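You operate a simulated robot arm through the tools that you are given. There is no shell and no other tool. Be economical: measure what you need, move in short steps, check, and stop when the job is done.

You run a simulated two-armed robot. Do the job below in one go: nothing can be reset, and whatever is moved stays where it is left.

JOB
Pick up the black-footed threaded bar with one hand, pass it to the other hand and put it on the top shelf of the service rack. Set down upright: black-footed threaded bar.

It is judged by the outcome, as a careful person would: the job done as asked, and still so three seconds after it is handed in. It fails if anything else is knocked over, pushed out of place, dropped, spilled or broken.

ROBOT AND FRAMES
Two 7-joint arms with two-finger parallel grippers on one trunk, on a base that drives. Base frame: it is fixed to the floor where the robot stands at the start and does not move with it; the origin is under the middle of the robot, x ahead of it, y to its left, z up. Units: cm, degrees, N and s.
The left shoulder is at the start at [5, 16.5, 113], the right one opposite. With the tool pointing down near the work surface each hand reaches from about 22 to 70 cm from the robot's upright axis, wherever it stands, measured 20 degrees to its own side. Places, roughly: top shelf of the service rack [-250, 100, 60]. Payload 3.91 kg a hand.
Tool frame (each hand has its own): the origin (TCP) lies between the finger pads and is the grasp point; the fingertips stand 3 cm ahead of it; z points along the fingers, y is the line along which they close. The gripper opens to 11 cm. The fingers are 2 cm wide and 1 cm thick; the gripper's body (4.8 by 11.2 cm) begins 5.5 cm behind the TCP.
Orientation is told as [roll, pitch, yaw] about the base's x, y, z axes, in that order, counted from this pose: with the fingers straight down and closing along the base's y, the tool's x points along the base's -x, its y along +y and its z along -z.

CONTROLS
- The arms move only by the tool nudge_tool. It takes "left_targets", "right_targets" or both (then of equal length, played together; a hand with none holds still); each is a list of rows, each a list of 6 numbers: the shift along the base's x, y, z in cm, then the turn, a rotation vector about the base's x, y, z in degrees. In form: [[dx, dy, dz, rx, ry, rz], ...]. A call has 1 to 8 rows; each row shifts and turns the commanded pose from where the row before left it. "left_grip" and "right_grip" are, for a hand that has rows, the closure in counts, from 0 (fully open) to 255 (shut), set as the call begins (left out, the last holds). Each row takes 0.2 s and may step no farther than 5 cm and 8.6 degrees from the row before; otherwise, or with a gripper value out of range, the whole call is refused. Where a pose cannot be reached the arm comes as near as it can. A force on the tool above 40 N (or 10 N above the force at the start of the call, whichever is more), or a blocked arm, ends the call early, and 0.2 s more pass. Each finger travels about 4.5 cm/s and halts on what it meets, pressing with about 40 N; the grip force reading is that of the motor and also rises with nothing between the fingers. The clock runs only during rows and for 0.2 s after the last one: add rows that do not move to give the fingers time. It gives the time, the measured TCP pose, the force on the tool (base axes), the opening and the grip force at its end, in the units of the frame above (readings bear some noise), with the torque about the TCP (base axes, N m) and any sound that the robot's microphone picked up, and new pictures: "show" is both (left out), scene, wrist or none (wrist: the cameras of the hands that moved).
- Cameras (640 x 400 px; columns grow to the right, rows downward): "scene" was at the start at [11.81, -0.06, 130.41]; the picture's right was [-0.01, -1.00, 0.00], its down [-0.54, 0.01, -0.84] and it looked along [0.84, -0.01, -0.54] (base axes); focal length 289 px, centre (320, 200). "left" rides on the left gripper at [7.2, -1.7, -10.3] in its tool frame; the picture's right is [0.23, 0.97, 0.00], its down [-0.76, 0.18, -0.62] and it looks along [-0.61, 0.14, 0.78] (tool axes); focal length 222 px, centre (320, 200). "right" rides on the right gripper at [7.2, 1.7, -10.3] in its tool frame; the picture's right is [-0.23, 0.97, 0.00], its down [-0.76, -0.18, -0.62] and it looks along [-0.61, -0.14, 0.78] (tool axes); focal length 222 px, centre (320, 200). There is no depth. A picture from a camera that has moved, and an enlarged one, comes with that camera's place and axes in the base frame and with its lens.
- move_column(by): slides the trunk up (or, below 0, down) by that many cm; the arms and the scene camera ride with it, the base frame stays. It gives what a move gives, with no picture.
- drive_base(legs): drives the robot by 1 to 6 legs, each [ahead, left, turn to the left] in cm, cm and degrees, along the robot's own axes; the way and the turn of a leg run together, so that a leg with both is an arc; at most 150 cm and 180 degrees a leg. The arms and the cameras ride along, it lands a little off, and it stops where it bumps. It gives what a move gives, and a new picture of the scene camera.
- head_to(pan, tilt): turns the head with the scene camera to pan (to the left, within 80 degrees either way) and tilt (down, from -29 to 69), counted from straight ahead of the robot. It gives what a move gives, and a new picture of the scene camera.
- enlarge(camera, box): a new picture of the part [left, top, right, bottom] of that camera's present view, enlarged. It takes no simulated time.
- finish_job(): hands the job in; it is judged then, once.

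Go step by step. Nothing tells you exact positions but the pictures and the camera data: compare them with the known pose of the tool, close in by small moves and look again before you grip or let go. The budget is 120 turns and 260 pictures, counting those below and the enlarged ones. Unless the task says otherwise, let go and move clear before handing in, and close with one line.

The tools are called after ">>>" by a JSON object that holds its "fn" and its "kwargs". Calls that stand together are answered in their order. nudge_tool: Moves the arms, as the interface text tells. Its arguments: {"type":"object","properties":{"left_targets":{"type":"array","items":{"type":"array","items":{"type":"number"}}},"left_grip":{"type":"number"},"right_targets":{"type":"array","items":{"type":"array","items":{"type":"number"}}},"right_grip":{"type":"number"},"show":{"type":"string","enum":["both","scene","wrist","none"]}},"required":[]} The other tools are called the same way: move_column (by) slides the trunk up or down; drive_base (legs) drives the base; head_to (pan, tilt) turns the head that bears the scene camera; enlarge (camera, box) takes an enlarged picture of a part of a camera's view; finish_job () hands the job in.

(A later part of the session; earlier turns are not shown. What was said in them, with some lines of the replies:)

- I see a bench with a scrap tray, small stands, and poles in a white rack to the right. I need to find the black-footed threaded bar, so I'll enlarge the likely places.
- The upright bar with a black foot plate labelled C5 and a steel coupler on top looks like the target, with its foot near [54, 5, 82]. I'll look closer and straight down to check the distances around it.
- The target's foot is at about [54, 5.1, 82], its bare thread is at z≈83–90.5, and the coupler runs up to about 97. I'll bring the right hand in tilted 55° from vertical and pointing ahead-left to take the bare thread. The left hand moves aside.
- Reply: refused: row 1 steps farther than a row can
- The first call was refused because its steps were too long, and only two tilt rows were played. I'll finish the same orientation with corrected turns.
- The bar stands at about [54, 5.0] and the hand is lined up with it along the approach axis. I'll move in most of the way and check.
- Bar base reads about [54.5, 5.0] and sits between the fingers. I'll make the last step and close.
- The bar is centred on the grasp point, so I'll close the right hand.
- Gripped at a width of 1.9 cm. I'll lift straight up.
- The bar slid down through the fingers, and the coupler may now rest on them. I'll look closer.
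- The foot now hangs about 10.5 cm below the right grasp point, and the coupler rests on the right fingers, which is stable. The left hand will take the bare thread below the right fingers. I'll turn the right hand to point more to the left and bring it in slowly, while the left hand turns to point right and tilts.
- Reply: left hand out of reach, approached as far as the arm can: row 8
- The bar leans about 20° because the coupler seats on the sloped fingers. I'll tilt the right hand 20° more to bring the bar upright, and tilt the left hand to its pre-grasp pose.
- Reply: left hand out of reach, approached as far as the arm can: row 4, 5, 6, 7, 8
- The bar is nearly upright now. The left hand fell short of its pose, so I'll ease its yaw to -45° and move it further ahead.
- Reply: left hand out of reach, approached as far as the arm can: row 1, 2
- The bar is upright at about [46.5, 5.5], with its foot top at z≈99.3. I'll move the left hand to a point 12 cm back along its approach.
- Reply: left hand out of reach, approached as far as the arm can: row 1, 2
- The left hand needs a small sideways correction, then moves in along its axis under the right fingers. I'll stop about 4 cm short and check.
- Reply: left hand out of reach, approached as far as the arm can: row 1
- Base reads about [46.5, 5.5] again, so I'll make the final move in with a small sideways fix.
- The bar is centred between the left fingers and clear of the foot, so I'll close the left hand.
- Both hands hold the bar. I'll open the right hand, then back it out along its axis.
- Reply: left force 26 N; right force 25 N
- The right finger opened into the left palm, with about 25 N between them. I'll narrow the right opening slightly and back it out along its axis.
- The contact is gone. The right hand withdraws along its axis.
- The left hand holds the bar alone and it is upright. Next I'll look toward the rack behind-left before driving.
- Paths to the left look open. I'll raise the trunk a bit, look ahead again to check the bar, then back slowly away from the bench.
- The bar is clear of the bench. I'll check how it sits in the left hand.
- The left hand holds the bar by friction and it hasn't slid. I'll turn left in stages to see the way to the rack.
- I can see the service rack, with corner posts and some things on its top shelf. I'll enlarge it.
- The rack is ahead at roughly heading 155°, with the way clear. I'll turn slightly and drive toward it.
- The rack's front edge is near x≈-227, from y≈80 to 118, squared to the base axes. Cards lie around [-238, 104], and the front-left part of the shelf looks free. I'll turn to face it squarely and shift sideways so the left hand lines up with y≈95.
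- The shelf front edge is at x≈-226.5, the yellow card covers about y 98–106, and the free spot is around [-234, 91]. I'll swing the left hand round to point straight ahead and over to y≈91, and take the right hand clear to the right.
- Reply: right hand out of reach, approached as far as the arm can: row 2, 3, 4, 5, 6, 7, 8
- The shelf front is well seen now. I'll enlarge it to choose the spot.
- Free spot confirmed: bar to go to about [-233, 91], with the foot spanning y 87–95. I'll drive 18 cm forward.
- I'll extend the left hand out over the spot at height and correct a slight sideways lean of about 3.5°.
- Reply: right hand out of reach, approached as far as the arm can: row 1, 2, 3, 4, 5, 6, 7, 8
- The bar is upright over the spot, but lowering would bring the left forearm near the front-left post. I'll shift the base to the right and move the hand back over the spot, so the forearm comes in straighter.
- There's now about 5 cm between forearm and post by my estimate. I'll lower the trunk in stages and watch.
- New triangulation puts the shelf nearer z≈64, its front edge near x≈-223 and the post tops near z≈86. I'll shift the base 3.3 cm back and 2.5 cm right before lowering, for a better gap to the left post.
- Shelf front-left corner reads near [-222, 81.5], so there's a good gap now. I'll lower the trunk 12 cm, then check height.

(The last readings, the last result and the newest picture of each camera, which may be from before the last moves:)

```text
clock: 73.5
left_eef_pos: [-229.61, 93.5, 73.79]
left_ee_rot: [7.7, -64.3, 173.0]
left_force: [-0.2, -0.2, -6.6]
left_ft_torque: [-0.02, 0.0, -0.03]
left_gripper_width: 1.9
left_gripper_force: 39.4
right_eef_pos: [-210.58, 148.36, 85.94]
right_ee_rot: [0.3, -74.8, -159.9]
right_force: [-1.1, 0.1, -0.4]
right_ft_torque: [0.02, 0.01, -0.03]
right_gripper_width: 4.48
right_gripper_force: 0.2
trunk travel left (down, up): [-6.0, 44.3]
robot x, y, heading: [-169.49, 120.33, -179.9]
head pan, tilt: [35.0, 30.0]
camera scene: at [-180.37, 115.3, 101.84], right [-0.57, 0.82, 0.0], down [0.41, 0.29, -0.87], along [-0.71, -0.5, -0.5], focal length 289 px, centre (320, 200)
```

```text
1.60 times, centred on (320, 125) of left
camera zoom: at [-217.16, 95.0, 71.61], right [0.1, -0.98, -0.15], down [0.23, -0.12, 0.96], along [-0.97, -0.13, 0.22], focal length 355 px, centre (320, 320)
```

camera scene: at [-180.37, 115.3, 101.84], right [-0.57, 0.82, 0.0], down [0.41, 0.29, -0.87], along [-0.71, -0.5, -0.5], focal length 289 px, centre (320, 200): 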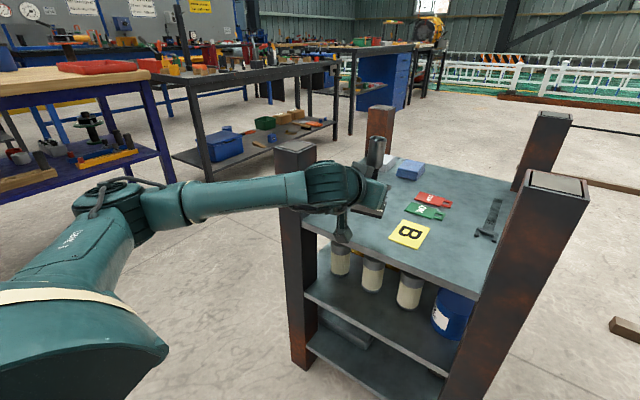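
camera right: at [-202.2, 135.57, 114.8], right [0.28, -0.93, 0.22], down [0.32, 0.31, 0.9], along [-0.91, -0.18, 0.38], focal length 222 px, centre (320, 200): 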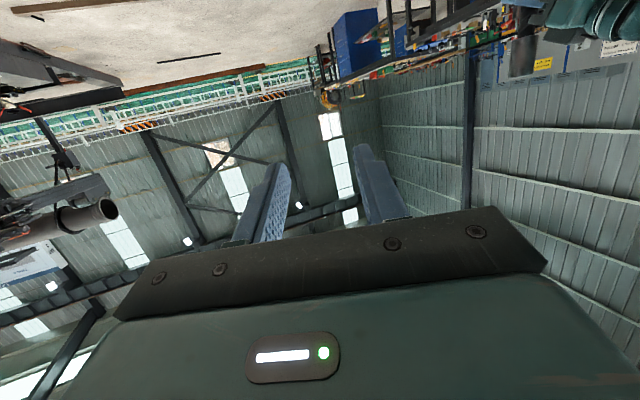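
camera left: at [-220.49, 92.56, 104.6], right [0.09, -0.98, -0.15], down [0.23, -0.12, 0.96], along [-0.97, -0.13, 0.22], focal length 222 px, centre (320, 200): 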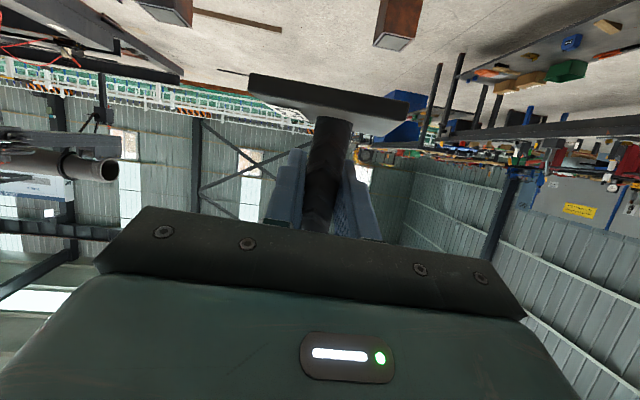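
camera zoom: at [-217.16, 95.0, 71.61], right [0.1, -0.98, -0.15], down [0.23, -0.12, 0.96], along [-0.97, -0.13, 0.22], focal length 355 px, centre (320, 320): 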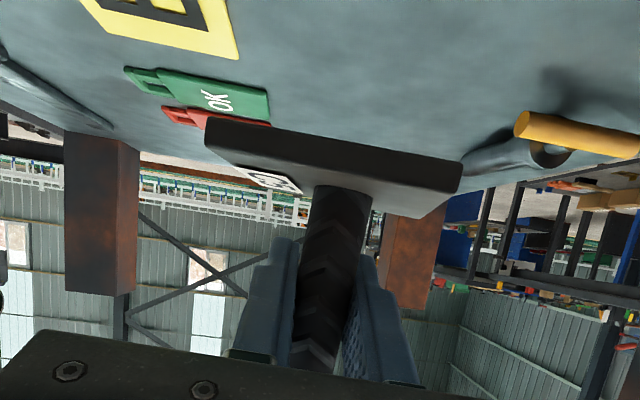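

The shelf is at z≈64 and the spot under the foot is empty: card edge at y≈99, hammer handle at y≤84. I'll lower 4 cm, then take small steps to contact.

>>> {"fn": "nudge_tool", "kwargs": {"left_targets": [[0, 0, -0.7, 0, 0, 0], [0, 0, -0.7, 0, 0, 0], [0, 0, -0.7, 0, 0, 0], [0, 0, -0.7, 0, 0, 0], [0, 0, -0.7, 0, 0, 0], [0, 0, 0, 0, 0, 0]]}}

```text
clock: 74.9
left_eef_pos: [-229.49, 93.45, 70.32]
left_ee_rot: [7.7, -64.3, 173.2]
left_force: [-0.5, -0.1, -7.4]
left_ft_torque: [-0.02, 0.01, 0.0]
left_gripper_width: 1.89
left_gripper_force: 39.1
right_eef_pos: [-210.59, 148.35, 85.99]
right_ee_rot: [0.3, -74.8, -160.0]
right_force: [-0.1, -0.2, 0.1]
right_ft_torque: [-0.01, -0.03, -0.04]
right_gripper_width: 4.43
right_gripper_force: 0.0
trunk travel left (down, up): [-6.0, 44.3]
robot x, y, heading: [-170.06, 120.72, -180.1]
head pan, tilt: [35.0, 30.0]
camera scene: at [-180.37, 115.3, 101.84], right [-0.57, 0.82, 0.0], down [0.41, 0.29, -0.87], along [-0.71, -0.5, -0.5], focal length 289 px, centre (320, 200)
camera left: at [-217.17, 94.93, 68.13], right [0.1, -0.98, -0.15], down [0.23, -0.12, 0.96], along [-0.97, -0.13, 0.22], focal length 222 px, centre (320, 200)
```

scene: 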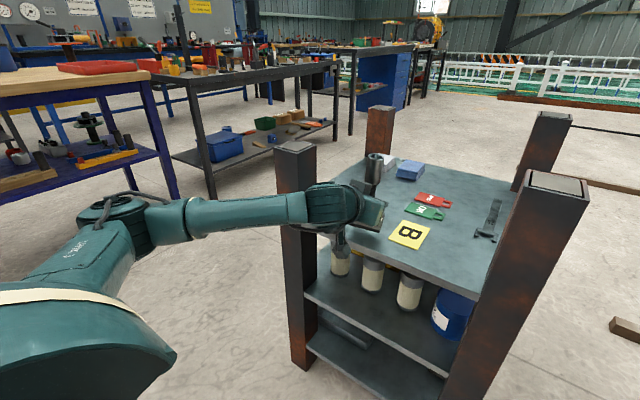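
left: 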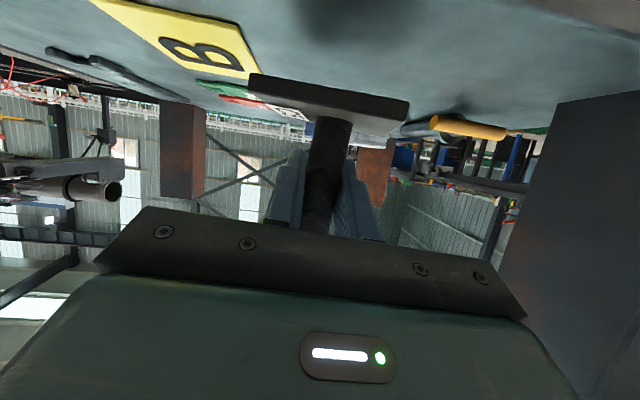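

Plate edge is at y≈96.7 and the card edge at ≈98.5–99, so I'll shift 0.8 cm away and go down gently.

>>> {"fn": "nudge_tool", "kwargs": {"left_targets": [[0, -0.4, 0, 0, 0, 0], [0, -0.4, 0, 0, 0, 0], [0, 0, -0.4, 0, 0, 0], [0, 0, -0.4, 0, 0, 0], [0, 0, -0.4, 0, 0, 0], [0, 0, -0.3, 0, 0, 0], [0, 0, 0, 0, 0, 0]], "show": "wrist"}}

```text
clock: 76.5
left_eef_pos: [-229.51, 92.75, 68.83]
left_ee_rot: [7.6, -64.3, 173.1]
left_force: [0.2, -0.3, -7.8]
left_ft_torque: [0.0, -0.01, -0.01]
left_gripper_width: 1.91
left_gripper_force: 40.3
right_eef_pos: [-210.63, 148.23, 85.89]
right_ee_rot: [0.4, -74.8, -160.1]
right_force: [-0.3, -0.6, -0.9]
right_ft_torque: [0.01, 0.04, -0.03]
right_gripper_width: 4.43
right_gripper_force: 0.1
trunk travel left (down, up): [-6.0, 44.3]
robot x, y, heading: [-170.08, 120.4, -180.3]
head pan, tilt: [35.0, 30.0]
camera left: at [-217.13, 94.22, 66.59], right [0.1, -0.98, -0.15], down [0.23, -0.12, 0.96], along [-0.97, -0.13, 0.22], focal length 222 px, centre (320, 200)
```

left: 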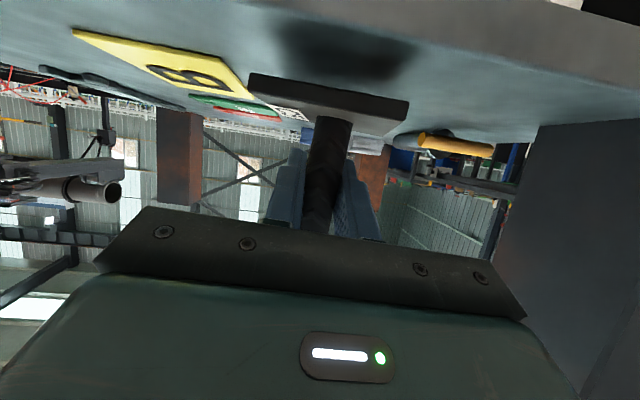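

No contact yet; the shadow is still apart from the foot. I'll continue down slowly.

>>> {"fn": "nudge_tool", "kwargs": {"left_targets": [[0, 0, -0.3, 0, 0, 0], [0, 0, -0.3, 0, 0, 0], [0, 0, -0.3, 0, 0, 0], [0, 0, -0.3, 0, 0, 0], [0, 0, 0, 0, 0, 0]], "show": "wrist"}}

```text
clock: 77.7
left_eef_pos: [-229.46, 92.66, 67.84]
left_ee_rot: [7.7, -64.5, 173.0]
left_force: [1.1, -2.8, -0.6]
left_ft_torque: [0.17, -0.12, -0.08]
left_gripper_width: 1.93
left_gripper_force: 40.3
right_eef_pos: [-210.73, 148.35, 86.06]
right_ee_rot: [0.3, -74.8, -160.1]
right_force: [-0.1, -0.3, -0.5]
right_ft_torque: [0.01, 0.01, 0.01]
right_gripper_width: 4.44
right_gripper_force: 0.1
trunk travel left (down, up): [-6.0, 44.3]
robot x, y, heading: [-170.28, 120.55, -179.8]
head pan, tilt: [35.0, 30.0]
camera left: at [-217.15, 94.2, 65.58], right [0.1, -0.98, -0.15], down [0.24, -0.12, 0.96], along [-0.97, -0.13, 0.22], focal length 222 px, centre (320, 200)
```

left: 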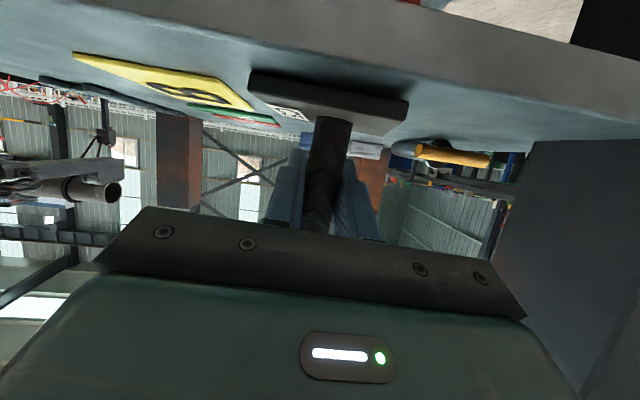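

The foot has touched down: the weight reading dropped to near zero. I'll check whether the foot sits flat.

>>> {"fn": "enlarge", "kwargs": {"camera": "left", "box": [220, 40, 440, 180]}}

>>> {"fn": "enlarge", "kwargs": {"camera": "scene", "box": [270, 130, 450, 270]}}

```text
2.86 times, centred on (330, 110) of left
camera zoom: at [-217.15, 94.2, 65.58], right [0.1, -0.98, -0.15], down [0.24, -0.12, 0.96], along [-0.97, -0.13, 0.22], focal length 635 px, centre (291, 457)
```

zoom: 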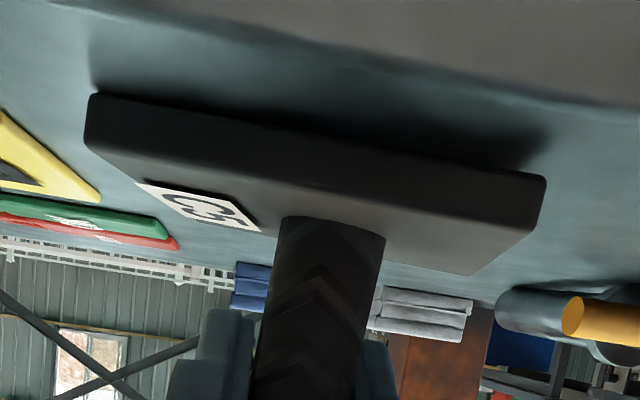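

```text
2.86 times, centred on (360, 200) of scene
camera zoom: at [-180.32, 115.3, 101.86], right [-0.57, 0.82, 0.0], down [0.41, 0.29, -0.87], along [-0.71, -0.5, -0.5], focal length 827 px, centre (206, 200)
```

zoom: 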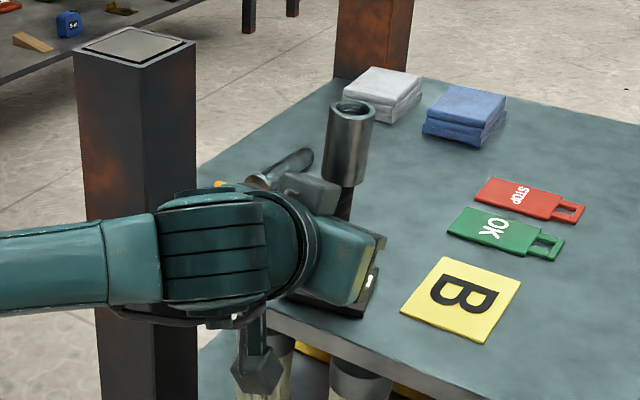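

The plate's top reads level within about 1° and the bar looks vertical, so I'll let go.

>>> {"fn": "nudge_tool", "kwargs": {"left_targets": [[0, 0, 0, 0, 0, 0], [0, 0, 0, 0, 0, 0], [0, 0, 0, 0, 0, 0], [0, 0, 0, 0, 0, 0], [0, 0, 0, 0, 0, 0]], "left_grip": 85}}

```text
clock: 78.9
left_eef_pos: [-229.66, 92.74, 67.74]
left_ee_rot: [7.7, -64.4, 172.9]
left_force: [0.3, 0.8, 0.3]
left_ft_torque: [0.02, 0.0, -0.01]
left_gripper_width: 7.36
left_gripper_force: 0.0
right_eef_pos: [-210.52, 148.29, 86.03]
right_ee_rot: [0.2, -74.7, -160.0]
right_force: [-0.9, 0.2, -0.3]
right_ft_torque: [0.02, 0.04, 0.0]
right_gripper_width: 4.44
right_gripper_force: 0.0
trunk travel left (down, up): [-6.0, 44.3]
robot x, y, heading: [-169.83, 120.55, -180.0]
head pan, tilt: [35.0, 30.0]
camera scene: at [-180.32, 115.32, 101.86], right [-0.57, 0.82, 0.0], down [0.41, 0.29, -0.87], along [-0.71, -0.5, -0.5], focal length 289 px, centre (320, 200)
camera left: at [-217.11, 94.23, 65.5], right [0.1, -0.98, -0.15], down [0.24, -0.12, 0.96], along [-0.97, -0.13, 0.22], focal length 222 px, centre (320, 200)
```

scene: 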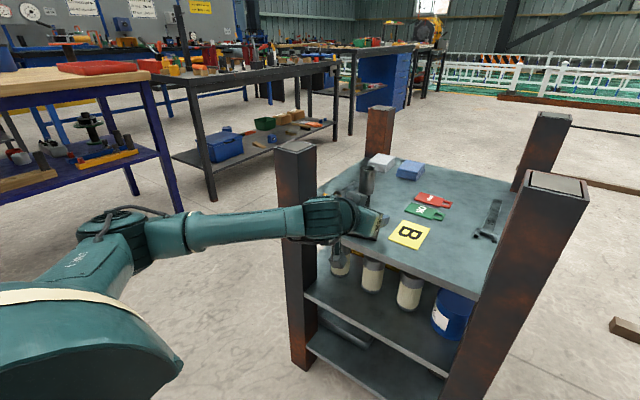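
left: 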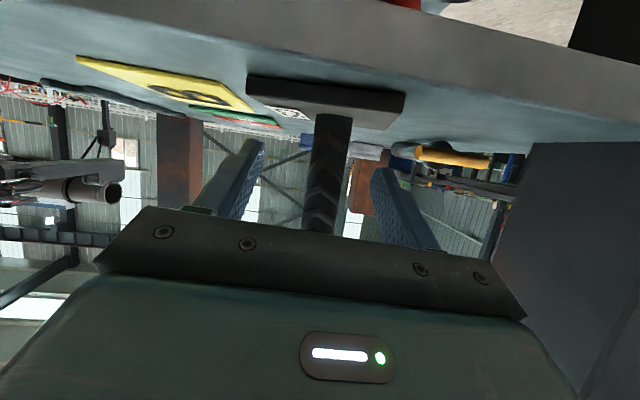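

The bar stands by itself. The left hand withdraws along its own axis.

>>> {"fn": "nudge_tool", "kwargs": {"left_targets": [[0.9, 0, 0.42, 0, 0, 0], [0.9, 0, 0.42, 0, 0, 0], [1.4, 0, 0.65, 0, 0, 0], [1.8, 0, 0.84, 0, 0, 0], [1.8, 0, 0.84, 0, 0, 0], [1.8, 0, 0.84, 0, 0, 0], [1.8, 0, 1.2, 0, 0, 0], [1.8, 0, 1.2, 0, 0, 0]]}}

```text
clock: 80.7
left_eef_pos: [-217.4, 93.09, 74.06]
left_ee_rot: [7.7, -64.2, 173.0]
left_force: [-0.5, 0.0, 0.4]
left_ft_torque: [0.01, 0.0, -0.04]
left_gripper_width: 7.38
left_gripper_force: 0.0
right_eef_pos: [-210.66, 148.45, 86.12]
right_ee_rot: [0.3, -74.8, -160.0]
right_force: [0.6, -0.9, 0.5]
right_ft_torque: [0.03, 0.0, -0.03]
right_gripper_width: 4.42
right_gripper_force: 0.1
trunk travel left (down, up): [-6.0, 44.3]
robot x, y, heading: [-169.99, 120.47, -180.0]
head pan, tilt: [35.0, 30.0]
camera scene: at [-180.32, 115.32, 101.85], right [-0.57, 0.82, 0.0], down [0.41, 0.29, -0.87], along [-0.71, -0.5, -0.5], focal length 289 px, centre (320, 200)
camera left: at [-204.97, 94.49, 71.84], right [0.1, -0.98, -0.15], down [0.23, -0.12, 0.96], along [-0.97, -0.13, 0.22], focal length 222 px, centre (320, 200)
```

scene: 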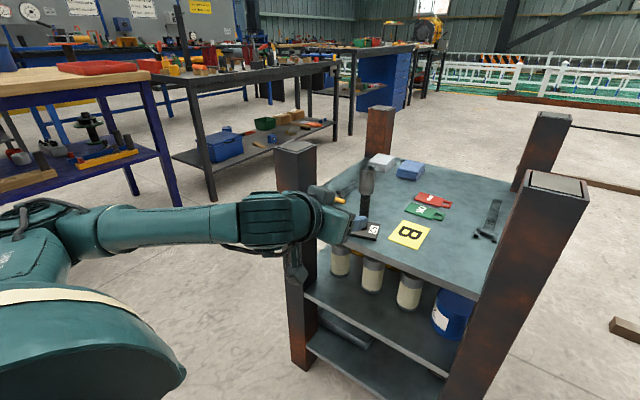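
left: 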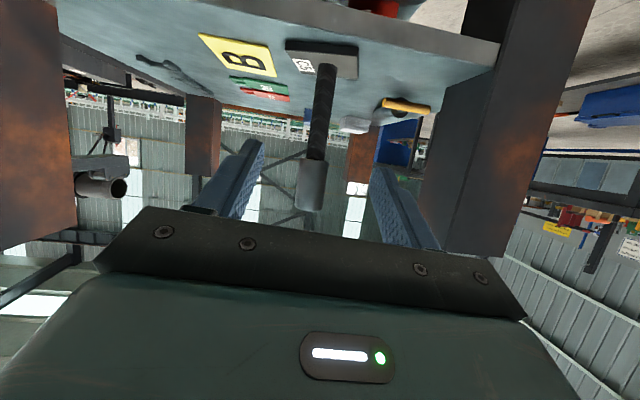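

The bar stands upright on the top shelf, clear of the cards. I'll drive straight back to move clear and take a final look.

>>> {"fn": "drive_base", "kwargs": {"legs": [[-25, 0, 0]]}}

>>> {"fn": "enlarge", "kwargs": {"camera": "scene", "box": [240, 100, 520, 275]}}

```text
clock: 82.5
left_eef_pos: [-193.23, 93.26, 74.17]
left_ee_rot: [7.8, -64.3, 172.7]
left_force: [-0.3, 0.0, -0.1]
left_ft_torque: [0.02, 0.0, 0.0]
left_gripper_width: 7.36
left_gripper_force: 0.0
right_eef_pos: [-186.16, 148.53, 85.97]
right_ee_rot: [0.3, -74.8, -160.3]
right_force: [0.7, 0.1, 0.4]
right_ft_torque: [0.03, 0.01, -0.02]
right_gripper_width: 4.43
right_gripper_force: 0.1
trunk travel left (down, up): [-6.0, 44.3]
robot x, y, heading: [-145.48, 120.45, 179.9]
head pan, tilt: [35.0, 30.0]
camera scene: at [-156.02, 115.33, 101.85], right [-0.57, 0.82, 0.0], down [0.41, 0.28, -0.87], along [-0.71, -0.49, -0.5], focal length 289 px, centre (320, 200)
```

scene: 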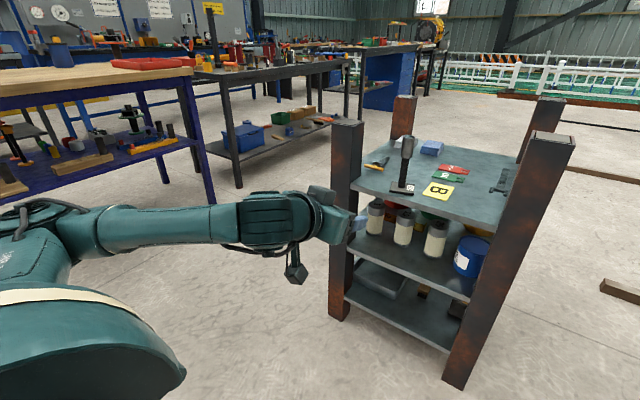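

```text
2.29 times, centred on (380, 188) of scene
camera zoom: at [-156.02, 115.33, 101.85], right [-0.57, 0.82, 0.0], down [0.41, 0.28, -0.87], along [-0.71, -0.49, -0.5], focal length 662 px, centre (183, 229)
```

zoom: 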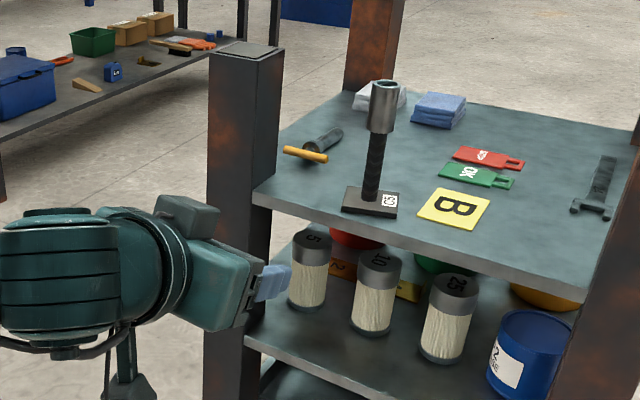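

The bar stands upright on the top shelf, nothing else on the rack has moved, and both hands are clear, so I'll hand in.

>>> {"fn": "finish_job", "kwargs": {}}

```text
The job is handed in.
```

The black-footed threaded bar was picked up with the right hand, passed to the left, and now stands upright on the top shelf of the service rack, with nothing else seen to have moved.
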